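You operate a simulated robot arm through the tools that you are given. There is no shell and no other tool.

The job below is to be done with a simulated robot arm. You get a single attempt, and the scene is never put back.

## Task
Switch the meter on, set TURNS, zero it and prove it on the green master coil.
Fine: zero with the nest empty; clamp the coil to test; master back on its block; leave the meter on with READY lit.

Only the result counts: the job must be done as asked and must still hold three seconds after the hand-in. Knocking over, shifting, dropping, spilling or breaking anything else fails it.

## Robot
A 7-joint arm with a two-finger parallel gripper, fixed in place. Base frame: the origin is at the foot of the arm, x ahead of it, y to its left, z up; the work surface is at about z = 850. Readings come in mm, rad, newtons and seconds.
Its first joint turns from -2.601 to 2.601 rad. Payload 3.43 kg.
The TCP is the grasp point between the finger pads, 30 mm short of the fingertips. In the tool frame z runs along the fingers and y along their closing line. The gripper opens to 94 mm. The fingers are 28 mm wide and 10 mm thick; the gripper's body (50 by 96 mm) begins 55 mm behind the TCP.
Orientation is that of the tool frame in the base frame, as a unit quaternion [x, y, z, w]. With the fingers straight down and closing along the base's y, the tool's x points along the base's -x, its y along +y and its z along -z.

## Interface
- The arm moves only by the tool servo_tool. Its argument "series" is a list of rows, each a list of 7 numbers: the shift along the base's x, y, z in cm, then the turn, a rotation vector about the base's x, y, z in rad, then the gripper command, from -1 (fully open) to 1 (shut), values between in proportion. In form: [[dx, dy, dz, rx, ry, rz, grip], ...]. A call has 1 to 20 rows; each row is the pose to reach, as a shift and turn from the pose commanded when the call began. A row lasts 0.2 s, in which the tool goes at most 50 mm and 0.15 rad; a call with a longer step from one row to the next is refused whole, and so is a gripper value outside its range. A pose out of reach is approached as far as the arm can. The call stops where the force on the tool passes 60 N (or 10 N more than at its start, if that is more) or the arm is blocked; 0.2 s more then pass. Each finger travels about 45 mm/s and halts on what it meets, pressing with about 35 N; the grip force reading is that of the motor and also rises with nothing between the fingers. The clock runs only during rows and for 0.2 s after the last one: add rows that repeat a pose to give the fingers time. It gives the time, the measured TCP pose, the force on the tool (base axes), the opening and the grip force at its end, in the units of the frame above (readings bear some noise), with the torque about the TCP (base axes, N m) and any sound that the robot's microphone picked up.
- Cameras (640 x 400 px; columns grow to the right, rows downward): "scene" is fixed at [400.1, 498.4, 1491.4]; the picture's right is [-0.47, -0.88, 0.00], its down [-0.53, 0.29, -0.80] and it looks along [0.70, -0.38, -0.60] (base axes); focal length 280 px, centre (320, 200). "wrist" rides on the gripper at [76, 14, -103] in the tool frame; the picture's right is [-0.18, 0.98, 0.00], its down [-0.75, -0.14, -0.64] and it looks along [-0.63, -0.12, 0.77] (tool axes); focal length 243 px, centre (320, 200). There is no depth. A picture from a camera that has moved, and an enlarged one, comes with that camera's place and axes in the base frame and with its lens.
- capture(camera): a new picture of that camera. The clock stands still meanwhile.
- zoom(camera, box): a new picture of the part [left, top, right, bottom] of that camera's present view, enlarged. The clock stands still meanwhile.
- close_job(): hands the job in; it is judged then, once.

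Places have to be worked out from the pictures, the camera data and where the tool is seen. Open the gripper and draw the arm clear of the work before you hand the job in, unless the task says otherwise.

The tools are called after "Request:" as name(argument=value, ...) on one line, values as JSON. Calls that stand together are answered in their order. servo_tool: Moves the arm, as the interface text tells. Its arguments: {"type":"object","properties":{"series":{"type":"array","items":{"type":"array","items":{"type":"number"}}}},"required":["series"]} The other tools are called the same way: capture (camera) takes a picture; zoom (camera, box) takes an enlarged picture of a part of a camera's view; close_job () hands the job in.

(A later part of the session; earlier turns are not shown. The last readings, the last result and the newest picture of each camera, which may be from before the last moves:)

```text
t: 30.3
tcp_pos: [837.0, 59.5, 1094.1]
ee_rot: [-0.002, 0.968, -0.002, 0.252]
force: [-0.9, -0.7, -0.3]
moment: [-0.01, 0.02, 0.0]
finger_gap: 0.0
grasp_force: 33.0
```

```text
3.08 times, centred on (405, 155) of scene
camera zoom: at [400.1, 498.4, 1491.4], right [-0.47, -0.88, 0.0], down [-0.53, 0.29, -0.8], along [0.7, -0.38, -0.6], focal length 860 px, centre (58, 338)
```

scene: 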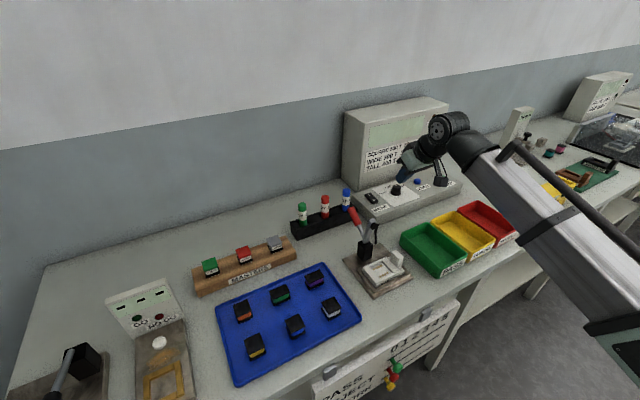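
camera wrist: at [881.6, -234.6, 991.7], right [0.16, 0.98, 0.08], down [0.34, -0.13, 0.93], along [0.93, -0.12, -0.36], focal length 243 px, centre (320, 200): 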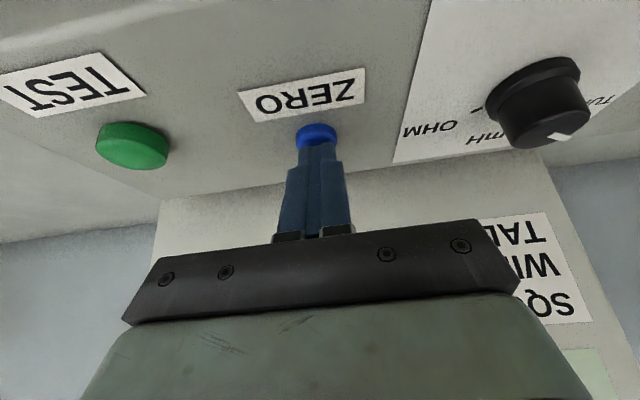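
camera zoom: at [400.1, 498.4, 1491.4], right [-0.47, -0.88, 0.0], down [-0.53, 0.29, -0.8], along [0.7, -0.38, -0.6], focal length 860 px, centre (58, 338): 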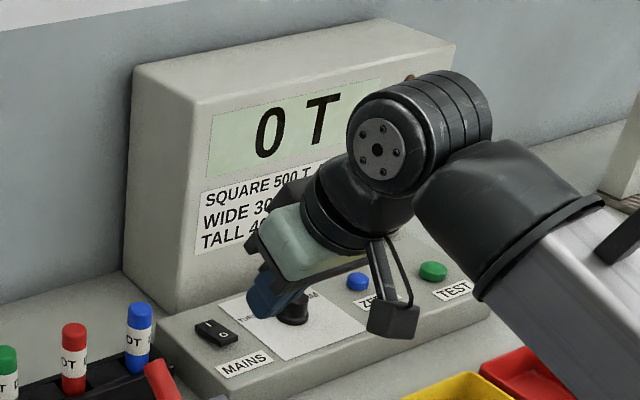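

The meter stays at 0 T. I continue to the left to look at the masters, opening the gripper on the way.

Request:
servo_tool(series=[[0, 1, 0, 0, 0, 0, 1], [0, 3, 0, 0, 0, 0, 1], [0, 5.5, 0, 0, 0, 0, 1], [0, 8.2, 0, 0, 0, 0, 1], [0, 11, 0, 0, 0, 0, 1], [0, 13.8, 0, 0, 0, 0, 1], [0, 16.6, 0, 0, 0, 0, 0.5], [0, 19.4, 0, 0, 0, 0, 0], [0.5, 22.2, 0, 0, 0, 0, -0.4], [1, 25, 0, 0, 0, 0, -0.4], [1.5, 27.8, 0, 0, 0, 0, -0.4], [2, 30.6, 0, 0, 0, 0, -0.4], [2, 33.4, 0, 0, 0, 0, -0.4], [2, 36.2, 0, 0, 0, 0, -0.4], [2, 38.6, 0, 0, 0, 0, -0.4], [2, 40.4, 0, 0, 0, 0, -0.4], [2, 41, 0, 0, 0, 0, -0.4], [2, 41, 0, 0, 0, 0, -0.4]])

Request:
capture(camera="wrist")

Request:
capture(camera="scene")

```text
t: 34.1
tcp_pos: [858.8, 470.6, 1093.9]
ee_rot: [-0.002, 0.968, -0.003, 0.251]
force: [0.0, -0.6, -0.5]
moment: [-0.02, 0.01, -0.01]
finger_gap: 65.7
grasp_force: 0.1
```

```text
taken
camera wrist: at [741.8, 485.0, 1145.8], right [0.16, 0.98, 0.08], down [0.35, -0.13, 0.93], along [0.92, -0.12, -0.36], focal length 243 px, centre (320, 200)
```

wrist: 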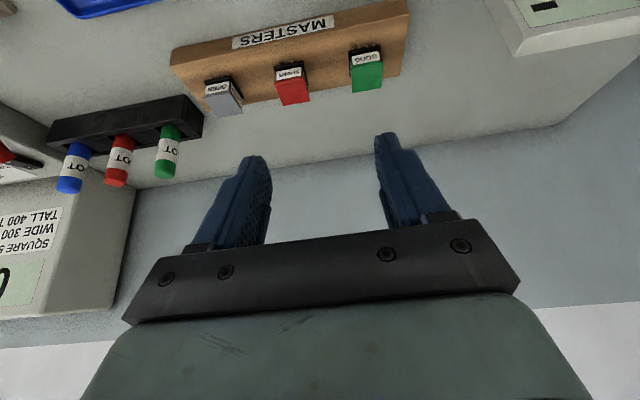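

```text
taken
```

scene: 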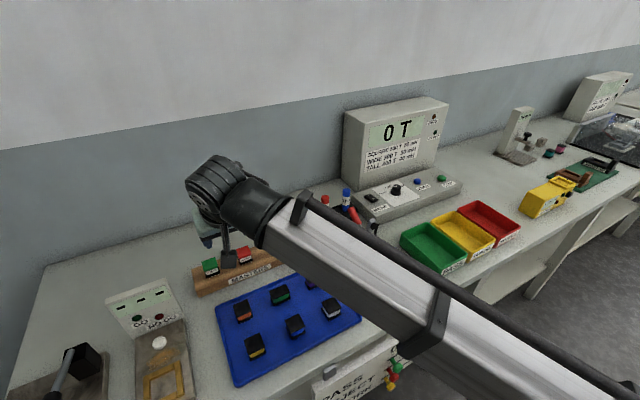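

I zoom in on the green master and block from here.

Request:
zoom(camera="wrist", box=[320, 20, 440, 110])

Request:
zoom(camera="wrist", box=[160, 0, 420, 130])

Request:
zoom(camera="scene", box=[185, 235, 285, 305])

```text
4.44 times, centred on (380, 65) of wrist
camera zoom: at [741.8, 485.0, 1145.8], right [0.16, 0.98, 0.08], down [0.35, -0.13, 0.93], along [0.92, -0.12, -0.36], focal length 1078 px, centre (53, 800)
```

zoom: 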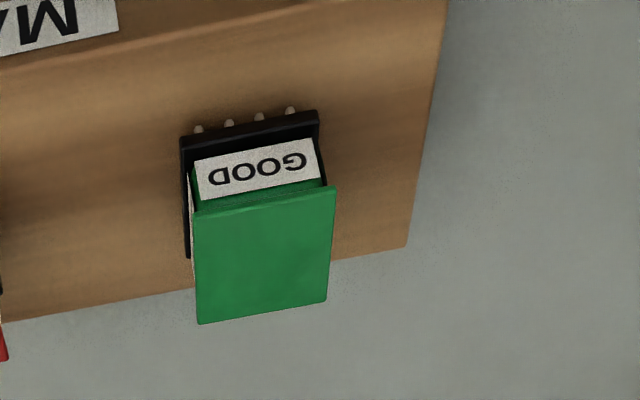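

```text
2.46 times, centred on (290, 65) of wrist
camera zoom: at [741.8, 485.0, 1145.8], right [0.16, 0.98, 0.08], down [0.35, -0.13, 0.93], along [0.92, -0.12, -0.36], focal length 597 px, centre (394, 532)
```

zoom: 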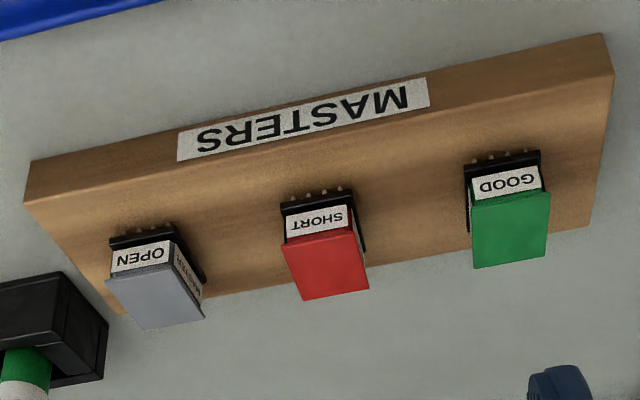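

```text
5.71 times, centred on (235, 270) of scene
camera zoom: at [400.1, 498.4, 1491.4], right [-0.47, -0.88, 0.0], down [-0.53, 0.29, -0.8], along [0.7, -0.38, -0.6], focal length 1597 px, centre (806, -200)
```

zoom: 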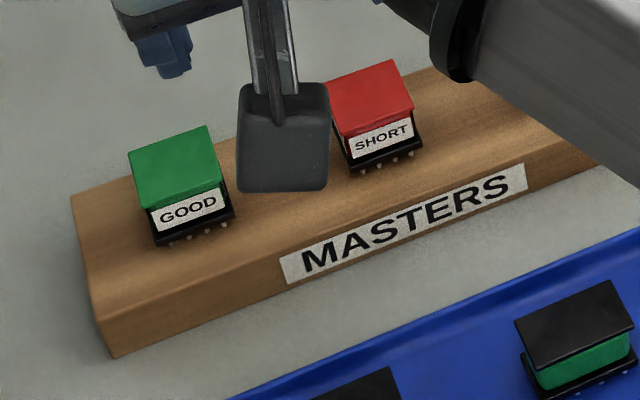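

The green master's top is at about (968,525.5,909), 37×37 mm, block top at ~880. Before gripping I want a close look at the nest pocket, to choose the grip height, so I go over it with the tool straight down.

Request:
servo_tool(series=[[-1, -1, 0, 0, 0.03, 0, -0.4], [-2.5, -2.5, -0.5, 0, 0.06, 0, -0.4], [-4.5, -4.5, -1, 0, 0.1, 0, -0.4], [-6.5, -6.5, -1.5, 0, 0.14, 0, -0.4], [-8.5, -8.8, -2, 0, 0.18, 0, -0.4], [-10.5, -11.2, -2.5, 0, 0.22, 0, -0.4], [-12, -13.6, -3, 0, 0.26, 0, -0.4], [-13, -16, -3.5, 0, 0.3, 0, -0.4], [-13.5, -18.6, -4, 0, 0.34, 0, -0.4], [-14, -21.2, -4.5, 0, 0.38, 0, -0.4], [-14.2, -23.8, -5, 0, 0.42, 0, -0.4], [-14.4, -26.4, -6, 0, 0.46, 0, -0.4], [-14.4, -29, -7, 0, 0.49, 0, -0.4], [-14.4, -31, -8, 0, 0.5, 0, -0.4], [-14.4, -32, -8.4, 0, 0.507, 0, -0.4], [-14.4, -32, -8.4, 0, 0.507, 0, -0.4]])

Request:
capture(camera="wrist")

Request:
zoom(camera="scene", box=[340, 220, 420, 300])

```text
t: 37.5
tcp_pos: [714.7, 153.1, 1009.2]
ee_rot: [-0.003, 1.0, -0.003, 0.001]
force: [-0.8, 0.3, 0.4]
moment: [-0.01, -0.01, 0.01]
finger_gap: 65.9
grasp_force: 0.0
```

```text
taken
camera wrist: at [638.2, 166.9, 1111.1], right [0.18, 0.98, 0.0], down [0.75, -0.13, 0.64], along [0.63, -0.12, -0.77], focal length 243 px, centre (320, 200)
```

wrist: 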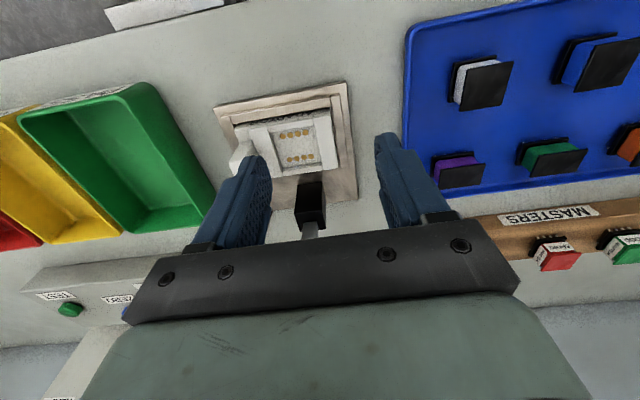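

```text
5.00 times, centred on (380, 260) of scene
camera zoom: at [400.1, 498.4, 1491.4], right [-0.47, -0.88, 0.0], down [-0.53, 0.29, -0.8], along [0.7, -0.38, -0.6], focal length 1397 px, centre (20, -100)
```

zoom: 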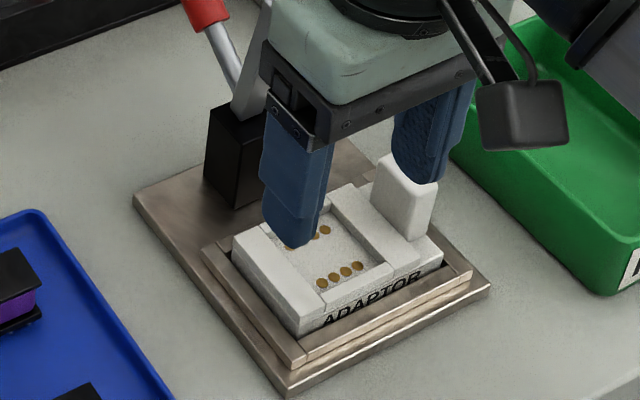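

Request:
zoom(camera="wrist", box=[210, 75, 370, 185])

Request:
zoom(camera="wrist", box=[265, 105, 345, 180])

Request:
zoom(camera="scene", box=[360, 245, 420, 290])

```text
3.64 times, centred on (290, 130) of wrist
camera zoom: at [638.2, 166.9, 1111.1], right [0.18, 0.98, 0.0], down [0.75, -0.13, 0.64], along [0.63, -0.12, -0.77], focal length 882 px, centre (429, 454)
```

zoom: 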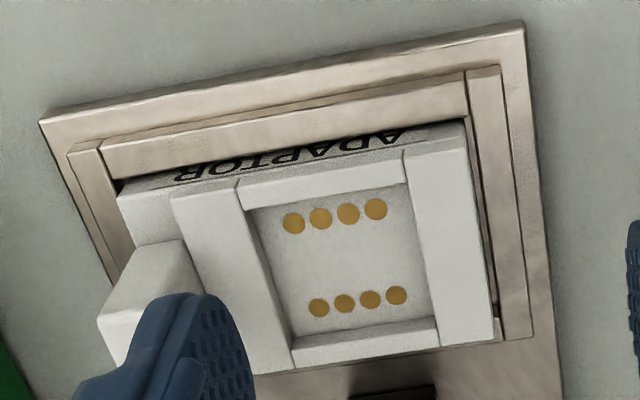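

```text
5.33 times, centred on (305, 142) of wrist
camera zoom: at [638.2, 166.9, 1111.1], right [0.18, 0.98, 0.0], down [0.75, -0.13, 0.64], along [0.63, -0.12, -0.77], focal length 1294 px, centre (400, 507)
```

zoom: 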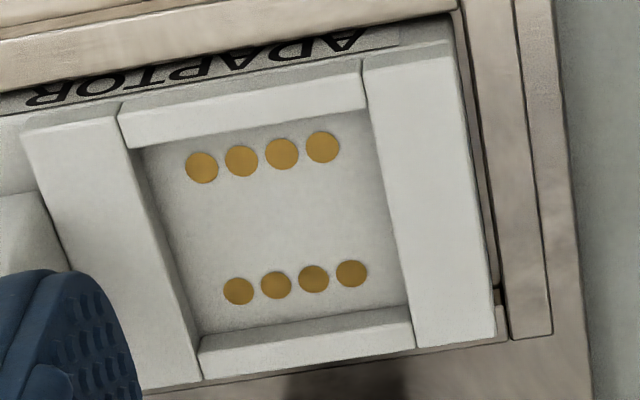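

```text
8.89 times, centred on (390, 268) of scene
camera zoom: at [400.1, 498.4, 1491.4], right [-0.47, -0.88, 0.0], down [-0.53, 0.29, -0.8], along [0.7, -0.38, -0.6], focal length 2484 px, centre (-302, -400)
```

zoom: 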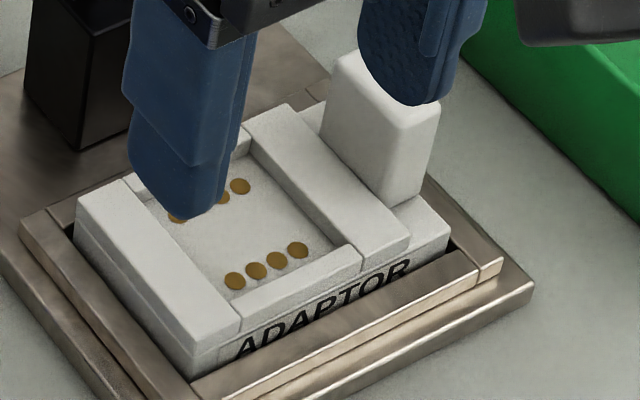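

The pocket is about 48×44 mm with ~7 mm walls, centred on (757,118.5), floor ≈ 870; so I must hold the coil high (finger heel ≥10 mm above its base). I go back towards the green master with the outward tilt.

Request:
servo_tool(series=[[0.4, 1, 0, 0, 0, 0, -0.4], [1.2, 2.6, 0.3, 0, -0.03, 0, -0.4], [2.2, 4.6, 0.6, 0, -0.06, 0, -0.4], [3.4, 6.6, 0.9, 0, -0.09, 0, -0.4], [4.6, 8.6, 1.2, 0, -0.12, 0, -0.4], [5.8, 10.6, 1.5, 0, -0.15, 0, -0.4], [7, 12.6, 1.8, 0, -0.18, 0, -0.4], [8.2, 14.6, 2, 0, -0.21, 0, -0.4], [9.4, 16.6, 2, 0, -0.24, 0, -0.4], [10.6, 18.6, 2, 0, -0.27, 0, -0.4], [11.8, 20.6, 2, 0, -0.3, 0, -0.4], [13, 22.6, 2, 0, -0.33, 0, -0.4], [14.2, 24.6, 2, 0, -0.36, 0, -0.4], [15.4, 26.6, 2, 0, -0.39, 0, -0.4], [16.6, 28.6, 2, 0, -0.42, 0, -0.4], [17.8, 30.6, 2, 0, -0.45, 0, -0.4], [18.8, 32.6, 2, 0, -0.48, 0, -0.4], [19.6, 34.6, 2, 0, -0.5, 0, -0.4], [20, 36.2, 2, 0.005, -0.51, -0.005, -0.4], [20, 37, 2, 0.005, -0.51, -0.005, -0.4]])

Request:
capture(camera="wrist")

```text
t: 41.7
tcp_pos: [914.2, 520.9, 1030.0]
ee_rot: [-0.001, 0.967, 0.001, 0.253]
force: [0.2, 0.3, 0.4]
moment: [-0.02, 0.0, -0.03]
finger_gap: 66.0
grasp_force: 0.0
```

```text
taken
camera wrist: at [797.7, 534.5, 1082.3], right [0.16, 0.98, 0.09], down [0.34, -0.14, 0.93], along [0.93, -0.12, -0.36], focal length 243 px, centre (320, 200)
```

wrist: 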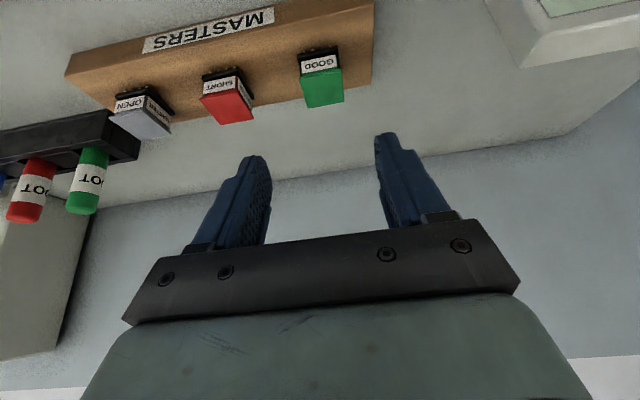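

Request:
zoom(camera="wrist", box=[270, 30, 380, 120])

Request:
zoom(camera="scene", box=[180, 230, 280, 310])

```text
4.44 times, centred on (325, 75) of wrist
camera zoom: at [797.7, 534.5, 1082.3], right [0.16, 0.98, 0.09], down [0.34, -0.14, 0.93], along [0.93, -0.12, -0.36], focal length 1078 px, centre (298, 756)
```

zoom: 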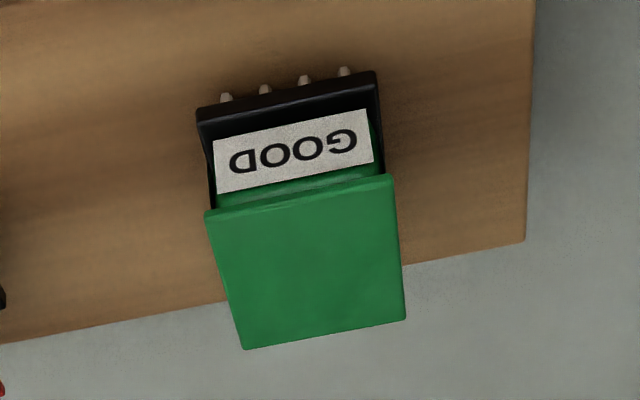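

```text
5.00 times, centred on (230, 270) of scene
camera zoom: at [400.1, 498.4, 1491.4], right [-0.47, -0.88, 0.0], down [-0.53, 0.29, -0.8], along [0.7, -0.38, -0.6], focal length 1397 px, centre (770, -150)
```

zoom: 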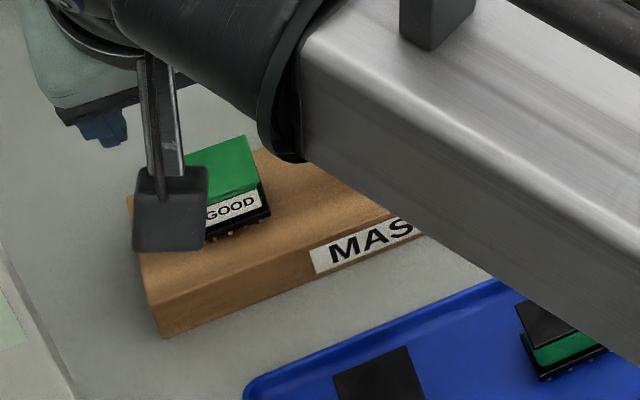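

The arm reaches here well. The master's centre re-measures at (969.5,525), yaw ≈ 0; I move to just above it with the fingers straddling.

Request:
servo_tool(series=[[0.5, 0.1, -0.5, 0, 0, 0, -0.4], [1.5, 0.2, -1.5, 0, 0, 0, -0.4], [2.5, 0.3, -3, 0, 0, 0, -0.4], [3.5, 0.4, -4.5, 0, 0, 0, -0.4], [4.3, 0.4, -5.5, 0, 0, 0, -0.4], [4.5, 0.4, -6, 0, 0, 0, -0.4], [4.5, 0.4, -6, 0, 0, 0, -0.4]])

Request:
capture(camera="wrist")

Request:
capture(camera="scene")

```text
t: 43.3
tcp_pos: [959.3, 524.7, 970.3]
ee_rot: [0.0, 0.967, -0.001, 0.253]
force: [0.3, -0.1, -0.5]
moment: [0.01, 0.01, 0.03]
finger_gap: 65.6
grasp_force: 0.1
```

```text
taken
camera wrist: at [841.8, 539.4, 1021.8], right [0.16, 0.98, 0.09], down [0.34, -0.14, 0.93], along [0.93, -0.12, -0.36], focal length 243 px, centre (320, 200)
```

wrist: 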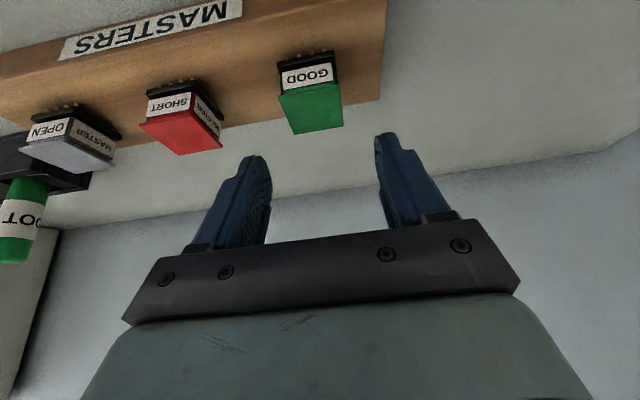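

```text
taken
```

scene: 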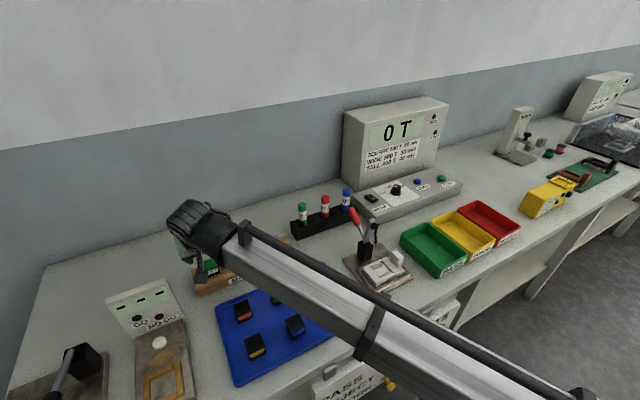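

Position is accurate; the coil is centred between the open fingers. I descend 44 mm so the pads overlap its upper half.

Request:
servo_tool(series=[[0, 0, -0.8, 0, 0, 0, -0.4], [0, 0, -1.8, 0, 0, 0, -0.4], [0, 0, -2.8, 0, 0, 0, -0.4], [0, 0, -3.6, 0, 0, 0, -0.4], [0, 0, -4.2, 0, 0, 0, -0.4], [0, 0, -4.4, 0, 0, 0, -0.4], [0, 0, -4.4, 0, 0, 0, -0.4]])

Request:
zoom(camera="wrist", box=[220, 80, 420, 240])

Request:
zoom(camera="scene", box=[160, 220, 280, 310])

```text
t: 44.9
tcp_pos: [958.4, 524.9, 925.3]
ee_rot: [0.0, 0.967, 0.001, 0.253]
force: [-0.3, 0.0, 0.1]
moment: [-0.02, 0.01, 0.01]
finger_gap: 66.2
grasp_force: 0.0
```

```text
2.50 times, centred on (320, 160) of wrist
camera zoom: at [841.5, 539.1, 978.5], right [0.16, 0.98, 0.09], down [0.34, -0.14, 0.93], along [0.93, -0.12, -0.36], focal length 606 px, centre (320, 300)
```

zoom: 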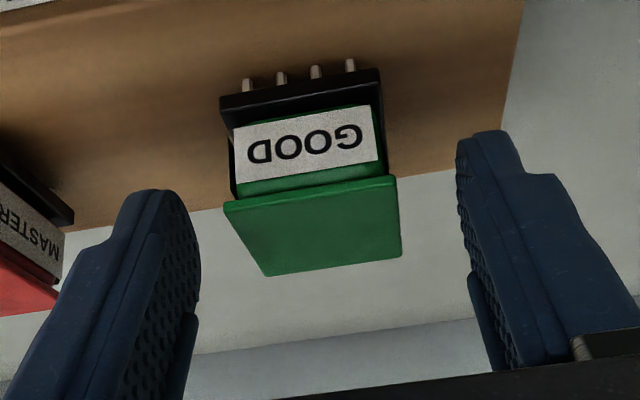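

```text
4.44 times, centred on (220, 265) of scene
camera zoom: at [400.1, 498.4, 1491.4], right [-0.47, -0.88, 0.0], down [-0.53, 0.29, -0.8], along [0.7, -0.38, -0.6], focal length 1242 px, centre (764, -89)
```

zoom: 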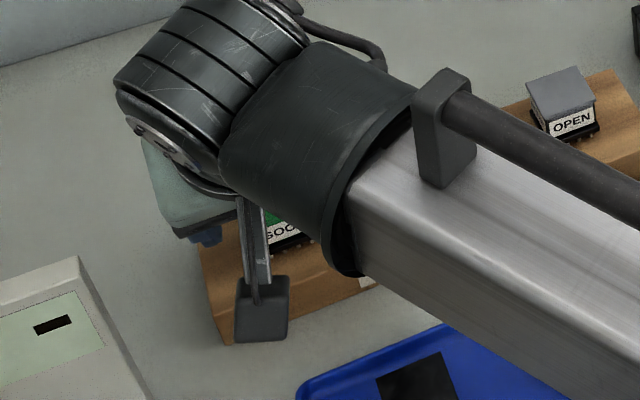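

The master sits between the pads, about 1.5 mm to the right of centre. I shift by that and close on it.

Request:
servo_tool(series=[[0, -0.15, 0, 0, 0, 0, -0.4], [0, -0.15, 0, 0, 0, 0, 0], [0, -0.15, 0, 0, 0, 0, 0.2], [0, -0.15, 0, 0, 0, 0, 0.4], [0, -0.15, 0, 0, 0, 0, 0.6], [0, -0.15, 0, 0, 0, 0, 0.8], [0, -0.15, 0, 0, 0, 0, 1], [0, -0.15, 0, 0, 0, 0, 1]])

Request:
zoom(camera="wrist", box=[220, 80, 420, 240])

```text
t: 46.7
tcp_pos: [958.8, 522.7, 925.7]
ee_rot: [0.001, 0.967, 0.0, 0.253]
force: [0.8, 0.3, 0.5]
moment: [0.0, -0.06, 0.01]
finger_gap: 35.2
grasp_force: 35.1
```

```text
2.50 times, centred on (320, 160) of wrist
camera zoom: at [842.1, 537.8, 978.5], right [0.16, 0.98, 0.09], down [0.34, -0.14, 0.93], along [0.93, -0.12, -0.36], focal length 606 px, centre (320, 300)
```

zoom: 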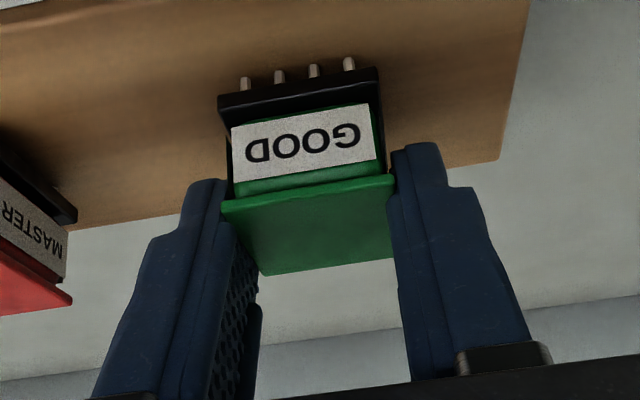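

Gap 35.2 mm with 35 N: gripped. I lift slowly straight up.

Request:
servo_tool(series=[[0, 0, 0.3, 0, 0, 0, 1], [0, 0, 0.8, 0, 0, 0, 1], [0, 0, 1.6, 0, 0, 0, 1], [0, 0, 2.6, 0, 0, 0, 1], [0, 0, 3.8, 0, 0, 0, 1], [0, 0, 5, 0, 0, 0, 1], [0, 0, 6.2, 0, 0, 0, 1], [0, 0, 7, 0, 0, 0, 1], [0, 0, 7.2, 0, 0, 0, 1]])

Request:
capture(camera="wrist")

Request:
zoom(camera="scene", box=[160, 190, 280, 310])

```text
t: 48.7
tcp_pos: [958.7, 523.4, 997.8]
ee_rot: [0.001, 0.967, 0.0, 0.253]
force: [0.3, -0.7, 0.2]
moment: [0.0, -0.01, -0.01]
finger_gap: 0.0
grasp_force: 32.9
```

```text
taken
camera wrist: at [842.2, 537.7, 1049.9], right [0.16, 0.98, 0.09], down [0.34, -0.14, 0.93], along [0.93, -0.12, -0.36], focal length 243 px, centre (320, 200)
```

wrist: 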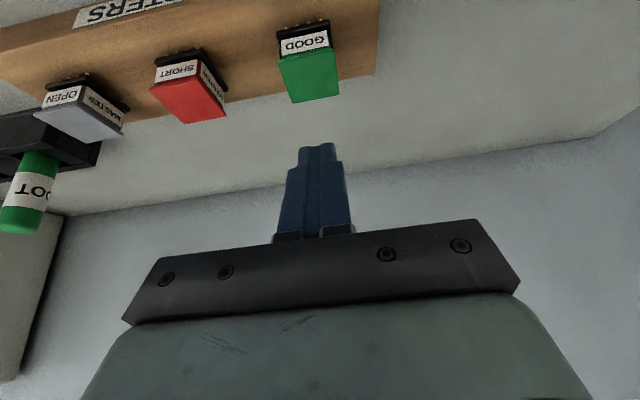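

```text
3.33 times, centred on (220, 250) of scene
camera zoom: at [400.1, 498.4, 1491.4], right [-0.47, -0.88, 0.0], down [-0.53, 0.29, -0.8], along [0.7, -0.38, -0.6], focal length 932 px, centre (653, 33)
```

zoom: 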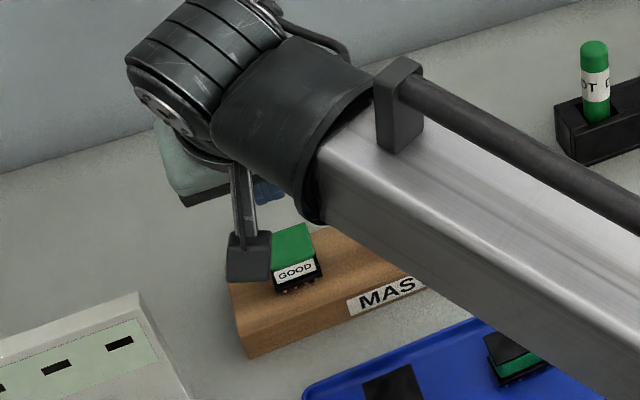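

The fingers closed to 0 while lifting: the grip slipped off the top flange, and the coil still appears to stand on the block. I check its pose closely.

Request:
zoom(camera="wrist", box=[255, 5, 365, 115])

Request:
zoom(camera="scene", box=[195, 245, 245, 285])

```text
3.64 times, centred on (310, 60) of wrist
camera zoom: at [842.2, 537.7, 1049.9], right [0.16, 0.98, 0.09], down [0.34, -0.14, 0.93], along [0.93, -0.12, -0.36], focal length 882 px, centre (356, 709)
```

zoom: 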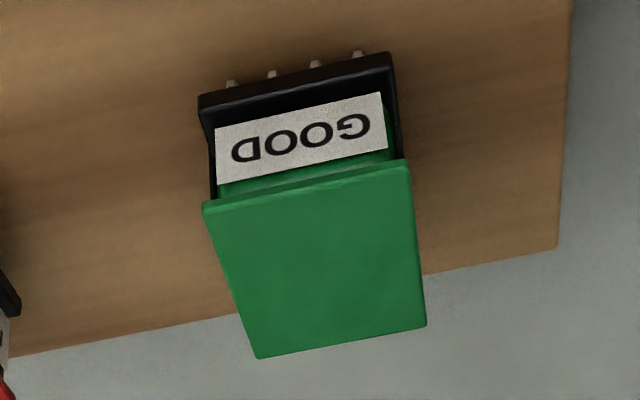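

```text
10.00 times, centred on (220, 265) of scene
camera zoom: at [400.1, 498.4, 1491.4], right [-0.47, -0.88, 0.0], down [-0.53, 0.29, -0.8], along [0.7, -0.38, -0.6], focal length 2795 px, centre (1320, -450)
```

zoom: 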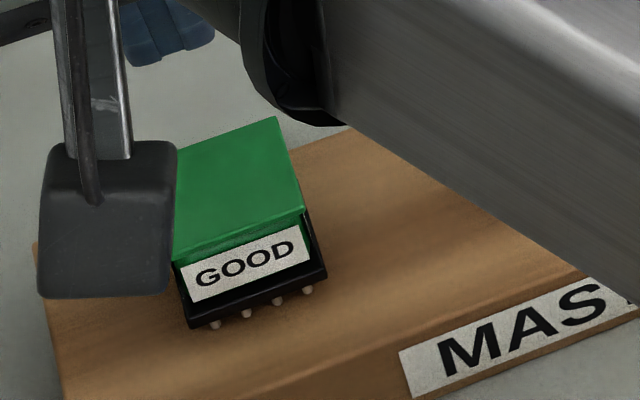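

The coil is upright and in place at (969.6,523.3). I reopen, go about 7 mm deeper (TCP z≈919) and grip again, then lift in tiny steps watching the force.

Request:
servo_tool(series=[[0, 0, 0, 0, 0, 0, -0.28], [0, 0, 0, 0, 0, 0, -0.28], [0, 0, 0, 0, 0, 0, -0.28], [0, 0, 0, 0, 0, 0, -0.28], [0, 0, -0.8, 0, 0, 0, -0.28], [0, 0, -2.2, 0, 0, 0, -0.28], [0, 0, -3.8, 0, 0, 0, -0.28], [0, 0, -5.4, 0, 0, 0, -0.28], [0, 0, -6.6, 0, 0, 0, -0.28], [0, 0, -7.4, 0, 0, 0, -0.28], [0, 0, -7.9, 0, 0, 0, -0.28], [0, 0, -7.9, 0, 0, 0, 0], [0, 0, -7.9, 0, 0, 0, 0.2], [0, 0, -7.9, 0, 0, 0, 0.4], [0, 0, -7.9, 0, 0, 0, 0.7], [0, 0, -7.9, 0, 0, 0, 1], [0, 0, -7.9, 0, 0, 0, 1]])

Request:
zoom(camera="wrist", box=[220, 80, 420, 240])

```text
t: 52.3
tcp_pos: [959.9, 523.8, 919.9]
ee_rot: [0.0, 0.967, 0.0, 0.254]
force: [0.1, -0.5, 0.0]
moment: [0.02, -0.03, 0.0]
finger_gap: 39.5
grasp_force: 34.8
```

```text
2.50 times, centred on (320, 160) of wrist
camera zoom: at [843.1, 538.0, 971.1], right [0.16, 0.98, 0.09], down [0.34, -0.14, 0.93], along [0.93, -0.12, -0.36], focal length 606 px, centre (320, 300)
```

zoom: 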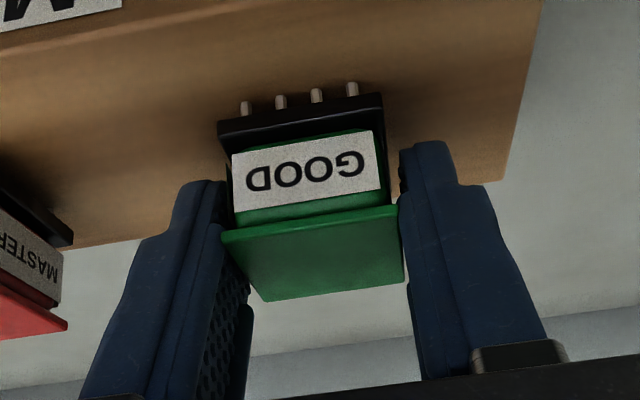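

Now the gap is 39.5 mm, a different contact than before. I lift slowly by 6 mm and check gap and force.

Request:
servo_tool(series=[[0, 0, 0.1, 0, 0, 0, 1], [0, 0, 0.2, 0, 0, 0, 1], [0, 0, 0.3, 0, 0, 0, 1], [0, 0, 0.4, 0, 0, 0, 1], [0, 0, 0.5, 0, 0, 0, 1], [0, 0, 0.6, 0, 0, 0, 1]])

Request:
zoom(camera="wrist", box=[220, 80, 420, 240])

```text
t: 53.7
tcp_pos: [959.0, 523.0, 925.6]
ee_rot: [0.0, 0.967, 0.0, 0.253]
force: [-0.3, 0.3, -0.4]
moment: [0.02, 0.0, 0.0]
finger_gap: 39.3
grasp_force: 35.0
```

```text
2.50 times, centred on (320, 160) of wrist
camera zoom: at [842.7, 538.3, 976.8], right [0.16, 0.98, 0.09], down [0.34, -0.14, 0.93], along [0.93, -0.12, -0.36], focal length 606 px, centre (320, 300)
```

zoom: 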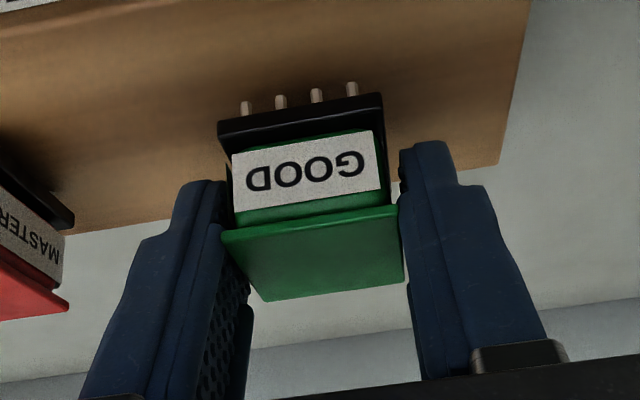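

The coil rises with the gripper, gap steady at 39.3 mm. I lift it well clear and start toward the nest.

Request:
servo_tool(series=[[0, 0, 0.5, 0, 0, 0, 1], [0, 0, 1.3, 0, 0, 0, 1], [0, 0, 2.5, 0, 0, 0, 1], [0, 0, 3.9, 0, 0, 0, 1], [-0.2, -0.2, 5.3, 0, 0, 0, 1], [-0.8, -0.8, 6.7, 0, 0, 0, 1], [-1.8, -1.8, 7.8, 0, 0, 0, 1], [-3.2, -3.2, 8.5, 0, 0, 0, 1], [-4.8, -4.8, 8.5, 0, 0, 0, 1], [-6.4, -6.4, 8.5, 0, 0, 0, 1], [-8, -8, 8.5, 0, 0, 0, 1], [-9.6, -9.6, 8.5, 0, 0, 0, 1], [-11.2, -11.2, 8.5, 0, 0, 0, 1], [-12.8, -12.8, 8.5, 0, 0, 0, 1], [-14.4, -14.6, 8.5, 0, 0, 0, 1], [-16, -16.4, 8.5, 0, 0, 0, 1], [-17.4, -18.2, 8.5, 0, 0, 0, 1], [-18.6, -19.8, 8.5, 0, 0, 0, 1], [-19.2, -20.8, 8.5, 0, 0, 0, 1], [-19.2, -21, 8.5, 0, 0, 0, 1]])

Request:
capture(camera="wrist")

Request:
capture(camera="scene")

```text
t: 57.9
tcp_pos: [767.3, 312.4, 1010.3]
ee_rot: [-0.001, 0.968, 0.0, 0.252]
force: [-1.0, 0.5, -1.3]
moment: [-0.01, 0.01, 0.0]
finger_gap: 39.0
grasp_force: 35.4
```

```text
taken
camera wrist: at [650.4, 327.2, 1061.6], right [0.16, 0.98, 0.09], down [0.34, -0.14, 0.93], along [0.93, -0.12, -0.36], focal length 243 px, centre (320, 200)
```

wrist: 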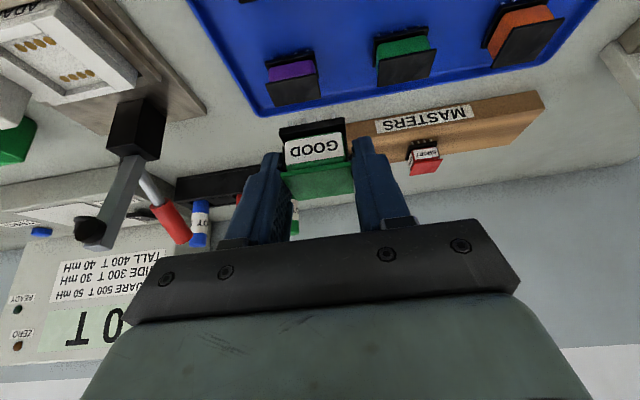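

```text
taken
```

scene: 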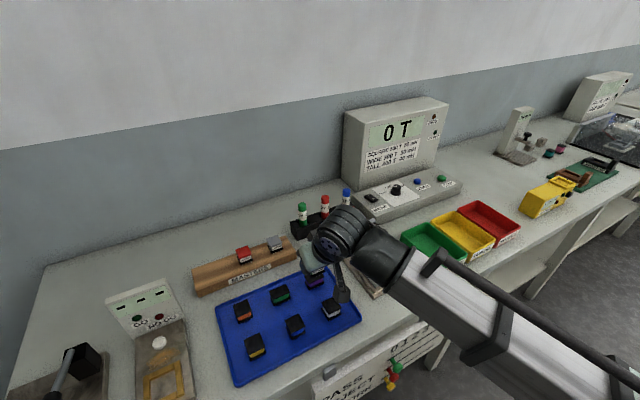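

The coil is held steadily (gap 39.0). I move over to the nest at height, then lower to a hover for alignment.

Request:
servo_tool(series=[[-0.2, -1, 0, 0, 0, 0, 1], [-0.5, -2.6, 0, 0, 0, 0, 1], [-0.8, -4.6, 0, 0, 0, 0, 1], [-1.2, -6.6, 0, 0, 0, 0, 1], [-1.6, -8.6, 0, 0, 0, 0, 1], [-2, -10.6, 0, 0, 0, 0, 1], [-2.2, -12.6, 0, 0, 0, 0, 1], [-2.2, -14.6, 0, 0, 0, 0, 1], [-2.2, -16.6, 0, 0, 0, 0, 1], [-2.2, -18.2, 0, 0, 0, 0, 1], [-2.2, -19, -0.5, 0, 0, 0, 1], [-2.2, -19.3, -1.5, 0, 0, 0, 1], [-2.2, -19.3, -2.5, 0, 0, 0, 1], [-2.2, -19.3, -3.2, 0, 0, 0, 1], [-2.2, -19.3, -3.5, 0, 0, 0, 1], [-2.2, -19.3, -3.5, 0, 0, 0, 1]])

Request:
capture(camera="wrist")

Request:
zoom(camera="wrist", box=[210, 30, 410, 190])

Request:
zoom(camera="scene", box=[330, 190, 450, 310])

```text
t: 61.3
tcp_pos: [743.7, 121.5, 975.7]
ee_rot: [0.0, 0.968, 0.0, 0.253]
force: [-0.6, 0.0, 0.1]
moment: [-0.01, -0.01, 0.01]
finger_gap: 39.2
grasp_force: 34.5
```

```text
taken
camera wrist: at [627.7, 135.4, 1027.0], right [0.16, 0.98, 0.09], down [0.34, -0.14, 0.93], along [0.93, -0.12, -0.36], focal length 243 px, centre (320, 200)
```

wrist: 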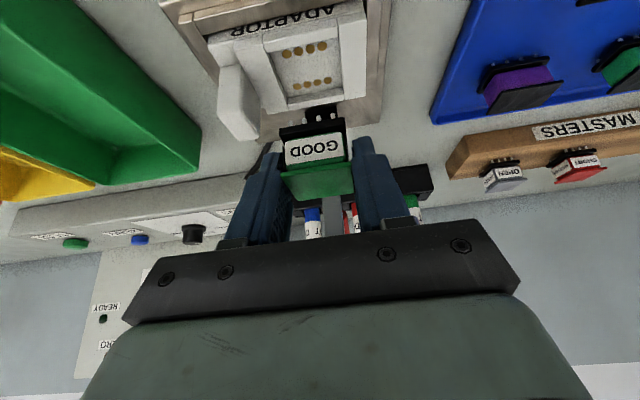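

```text
2.50 times, centred on (310, 110) of wrist
camera zoom: at [627.7, 135.4, 1027.0], right [0.16, 0.98, 0.09], down [0.34, -0.14, 0.93], along [0.93, -0.12, -0.36], focal length 606 px, centre (345, 425)
```

zoom: 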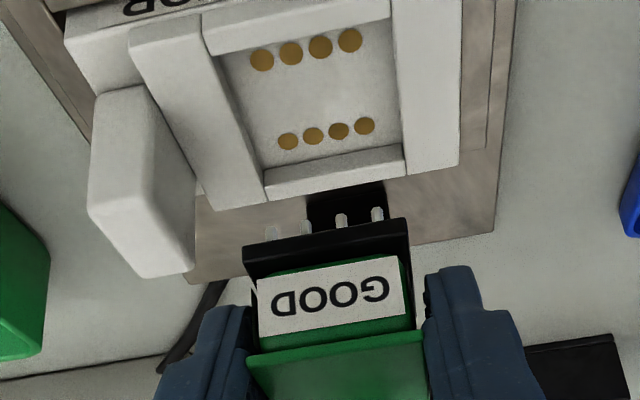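

```text
3.33 times, centred on (390, 250) of scene
camera zoom: at [400.1, 498.4, 1491.4], right [-0.47, -0.88, 0.0], down [-0.53, 0.29, -0.8], along [0.7, -0.38, -0.6], focal length 932 px, centre (87, 33)
```

zoom: 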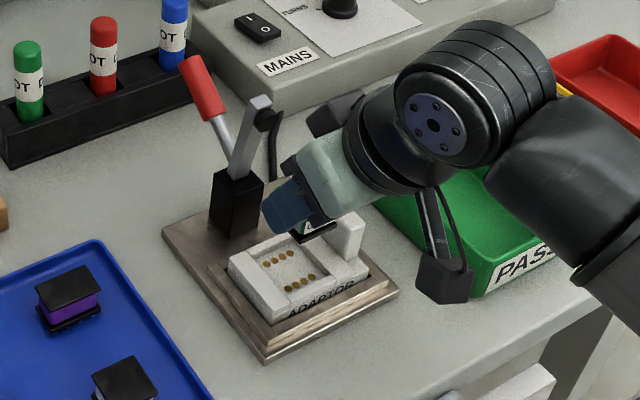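

From this view the contact rows centre on (755,119.9), and the coil's pins are about 0.8 mm left and 0.6 mm short of it. I correct that and descend to ~7 mm above seating.

Request:
servo_tool(series=[[0.06, -0.085, -0.6, 0, 0, 0, 1], [0.06, -0.085, -1.6, 0, 0, 0, 1], [0.06, -0.085, -2.6, 0, 0, 0, 1], [0.06, -0.085, -3.6, 0, 0, 0, 1], [0.06, -0.085, -4.4, 0, 0, 0, 1], [0.06, -0.085, -4.9, 0, 0, 0, 1], [0.06, -0.085, -5.1, 0, 0, 0, 1], [0.06, -0.085, -5.1, 0, 0, 0, 1]])

Request:
zoom(camera="wrist", box=[210, 50, 410, 210])

Request:
zoom(camera="scene", box=[345, 220, 425, 300])

```text
t: 63.1
tcp_pos: [745.1, 121.5, 923.7]
ee_rot: [0.0, 0.967, 0.0, 0.253]
force: [0.2, 0.2, -0.2]
moment: [-0.02, 0.04, -0.01]
finger_gap: 39.4
grasp_force: 35.0
```

```text
2.50 times, centred on (310, 130) of wrist
camera zoom: at [628.7, 134.5, 976.0], right [0.16, 0.98, 0.09], down [0.34, -0.14, 0.93], along [0.93, -0.12, -0.36], focal length 606 px, centre (345, 375)
```

zoom: 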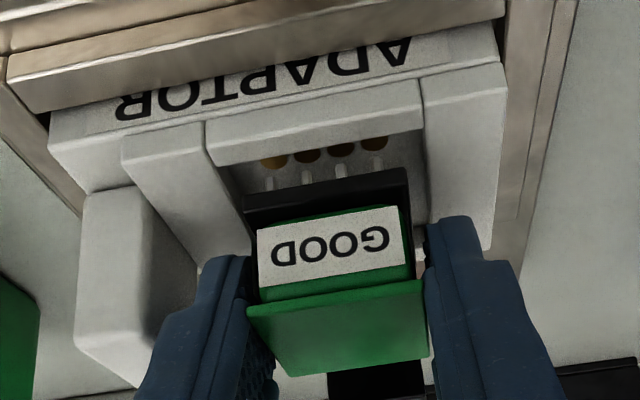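

```text
5.00 times, centred on (385, 260) of scene
camera zoom: at [400.1, 498.4, 1491.4], right [-0.47, -0.88, 0.0], down [-0.53, 0.29, -0.8], along [0.7, -0.38, -0.6], focal length 1397 px, centre (-5, -100)
```

zoom: 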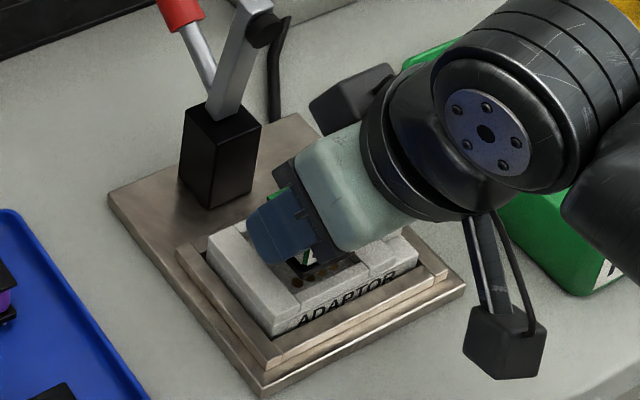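

Request:
zoom(camera="wrist", box=[275, 95, 355, 150])

```text
7.27 times, centred on (315, 122) of wrist
camera zoom: at [628.7, 134.5, 976.0], right [0.16, 0.98, 0.09], down [0.34, -0.14, 0.93], along [0.93, -0.12, -0.36], focal length 1764 px, centre (356, 764)
```

zoom: 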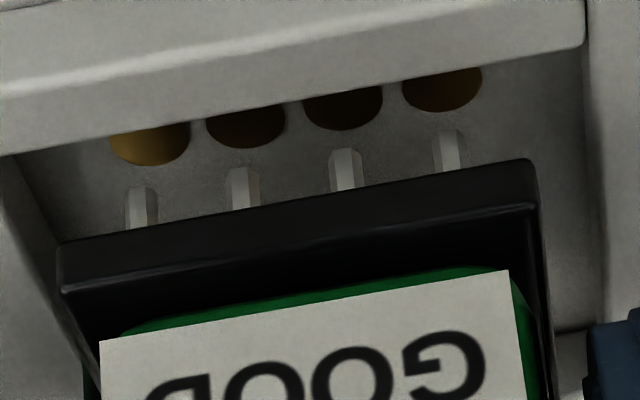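

Pins and contact pads line up column by column, and in x they match within ~1 mm, with about 4–6 mm to go. I lower in 1 mm steps and watch the force.

Request:
servo_tool(series=[[0, 0, -0.1, 0, 0, 0, 1], [0, 0, -0.2, 0, 0, 0, 1], [0, 0, -0.3, 0, 0, 0, 1], [0, 0, -0.4, 0, 0, 0, 1], [0, 0, -0.4, 0, 0, 0, 1]])

Request:
zoom(camera="wrist", box=[275, 95, 355, 150])

```text
t: 64.3
tcp_pos: [745.1, 119.4, 919.6]
ee_rot: [0.0, 0.968, 0.0, 0.252]
force: [-0.2, 0.6, -0.7]
moment: [0.01, 0.0, -0.02]
finger_gap: 39.3
grasp_force: 34.7
```

```text
7.27 times, centred on (315, 122) of wrist
camera zoom: at [628.8, 134.2, 972.0], right [0.16, 0.98, 0.09], down [0.34, -0.14, 0.93], along [0.93, -0.12, -0.36], focal length 1764 px, centre (356, 764)
```

zoom: 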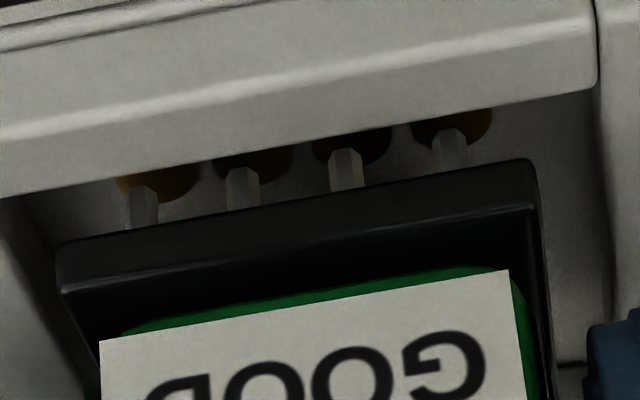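

Still no contact force; about 1 mm more should touch. I nudge 0.8 mm left and continue down in 1 mm steps.

Request:
servo_tool(series=[[0, 0.08, -0.05, 0, 0, 0, 1], [0, 0.08, -0.1, 0, 0, 0, 1], [0, 0.08, -0.15, 0, 0, 0, 1], [0, 0.08, -0.15, 0, 0, 0, 1]])

Request:
zoom(camera="wrist", box=[275, 95, 355, 150])

```text
t: 65.3
tcp_pos: [745.4, 120.9, 918.8]
ee_rot: [0.001, 0.967, 0.0, 0.253]
force: [-0.1, -0.1, -0.3]
moment: [-0.01, 0.01, -0.04]
finger_gap: 39.0
grasp_force: 34.9
```

```text
7.27 times, centred on (315, 122) of wrist
camera zoom: at [629.0, 134.8, 969.9], right [0.16, 0.98, 0.09], down [0.34, -0.14, 0.93], along [0.93, -0.12, -0.36], focal length 1764 px, centre (356, 764)
```

zoom: 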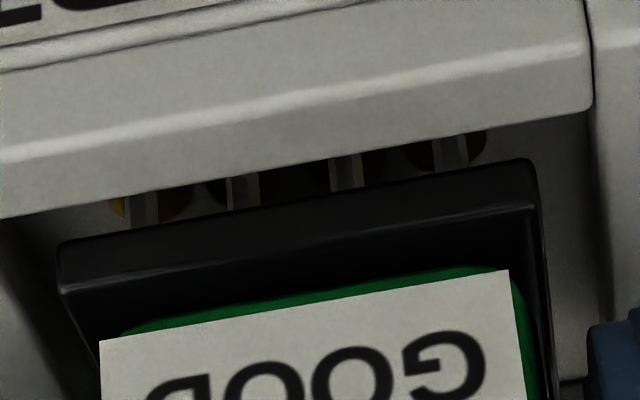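

Still no contact. The pads now appear slightly further out than the pins, so I shift 1.5 mm in +x and keep lowering in half-millimetre steps.

Request:
servo_tool(series=[[0.1, 0, 0, 0, 0, 0, 1], [0.15, 0, -0.05, 0, 0, 0, 1], [0.15, 0, -0.1, 0, 0, 0, 1], [0.15, 0, -0.15, 0, 0, 0, 1], [0.15, 0, -0.15, 0, 0, 0, 1]])

Request:
zoom(camera="wrist", box=[220, 70, 420, 230])

Request:
zoom(camera="scene", box=[365, 240, 415, 290])

```text
t: 66.5
tcp_pos: [747.2, 120.5, 916.4]
ee_rot: [-0.001, 0.968, 0.001, 0.252]
force: [0.3, -1.2, -1.7]
moment: [-0.02, -0.01, 0.0]
finger_gap: 39.1
grasp_force: 35.4
```

```text
2.50 times, centred on (320, 150) of wrist
camera zoom: at [630.2, 134.7, 968.9], right [0.16, 0.98, 0.09], down [0.34, -0.14, 0.93], along [0.93, -0.12, -0.36], focal length 606 px, centre (320, 325)
```

zoom: 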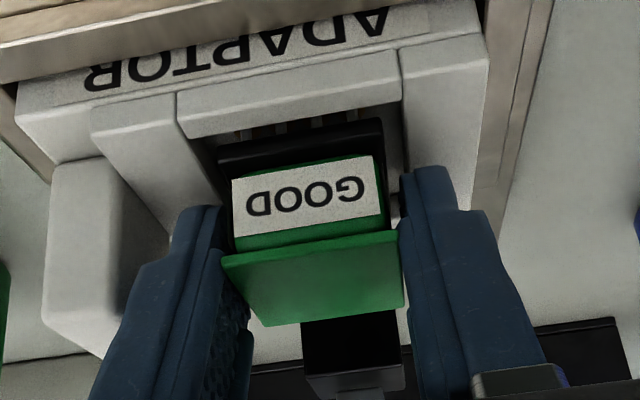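

```text
8.00 times, centred on (390, 265) of scene
camera zoom: at [400.1, 498.4, 1491.4], right [-0.47, -0.88, 0.0], down [-0.53, 0.29, -0.8], along [0.7, -0.38, -0.6], focal length 2236 px, centre (-240, -320)
```

zoom: 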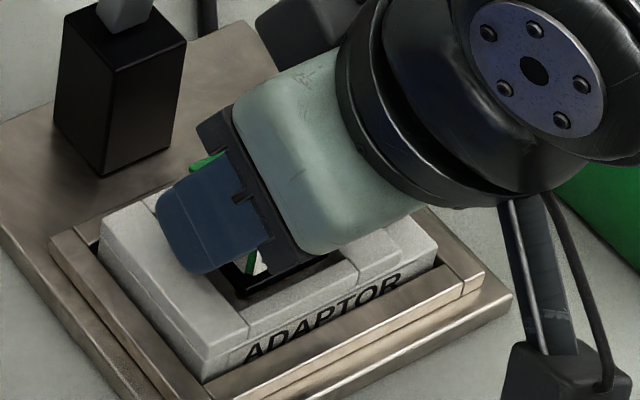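

No contact force yet. I continue down another 2 mm in half-millimetre steps.

Request:
servo_tool(series=[[0, 0, -0.05, 0, 0, 0, 1], [0, 0, -0.1, 0, 0, 0, 1], [0, 0, -0.15, 0, 0, 0, 1], [0, 0, -0.2, 0, 0, 0, 1], [0, 0, -0.2, 0, 0, 0, 1]])

Request:
zoom(camera="wrist", box=[220, 70, 420, 230])

Request:
zoom(camera="scene", box=[365, 240, 415, 290])

```text
t: 67.7
tcp_pos: [745.8, 120.9, 917.9]
ee_rot: [0.0, 0.967, 0.001, 0.255]
force: [-6.5, -0.8, 30.7]
moment: [-0.06, 0.16, -0.07]
finger_gap: 39.1
grasp_force: 34.9
```

```text
2.50 times, centred on (320, 150) of wrist
camera zoom: at [629.9, 134.6, 968.1], right [0.16, 0.98, 0.09], down [0.34, -0.14, 0.93], along [0.93, -0.12, -0.36], focal length 606 px, centre (320, 325)
```

zoom: 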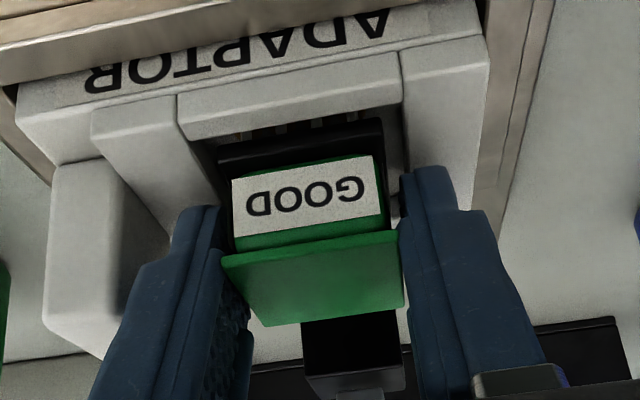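

```text
8.00 times, centred on (390, 265) of scene
camera zoom: at [400.1, 498.4, 1491.4], right [-0.47, -0.88, 0.0], down [-0.53, 0.29, -0.8], along [0.7, -0.38, -0.6], focal length 2236 px, centre (-240, -320)
```

zoom: 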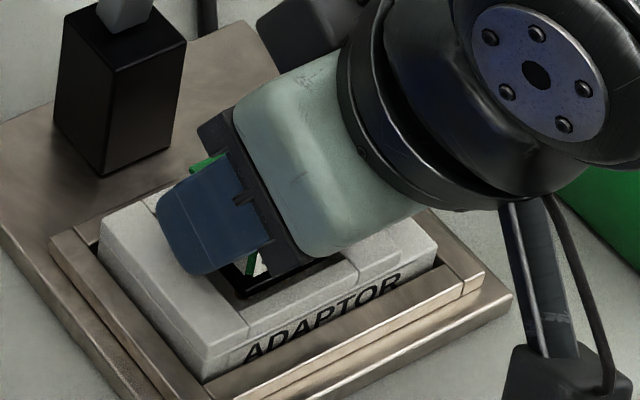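

Contact: 30 N upward at a level 3 mm below the block height, just as computed for the pins on the nest floor. I ease off 1.5 mm and open the fingers slightly to release.

Request:
servo_tool(series=[[0, 0, 0.1, 0, 0, 0, 1], [0, 0, 0.15, 0, 0, 0, 1], [0, 0, 0.15, 0, 0, 0, 0.1], [0, 0, 0.15, 0, 0, 0, -0.02], [0, 0, 0.15, 0, 0, 0, -0.02], [0, 0, 0.15, 0, 0, 0, -0.02]])

Request:
zoom(camera="wrist", box=[220, 70, 420, 230])

```text
t: 69.1
tcp_pos: [745.4, 121.8, 917.8]
ee_rot: [-0.001, 0.967, 0.001, 0.255]
force: [1.7, 9.5, 21.7]
moment: [0.08, -0.08, 0.07]
finger_gap: 45.8
grasp_force: 0.1
```

```text
2.50 times, centred on (320, 150) of wrist
camera zoom: at [630.1, 135.3, 968.5], right [0.16, 0.98, 0.09], down [0.34, -0.14, 0.93], along [0.93, -0.12, -0.36], focal length 606 px, centre (320, 325)
```

zoom: 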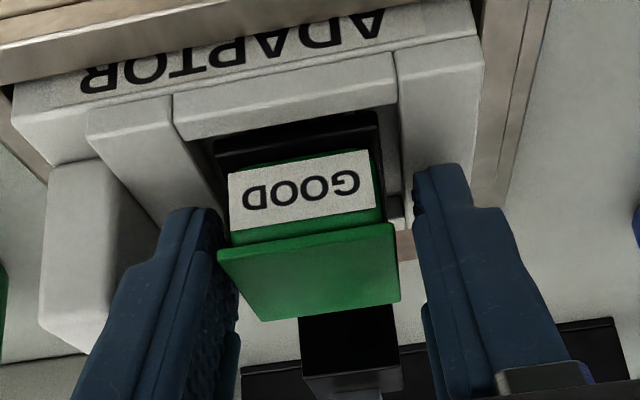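

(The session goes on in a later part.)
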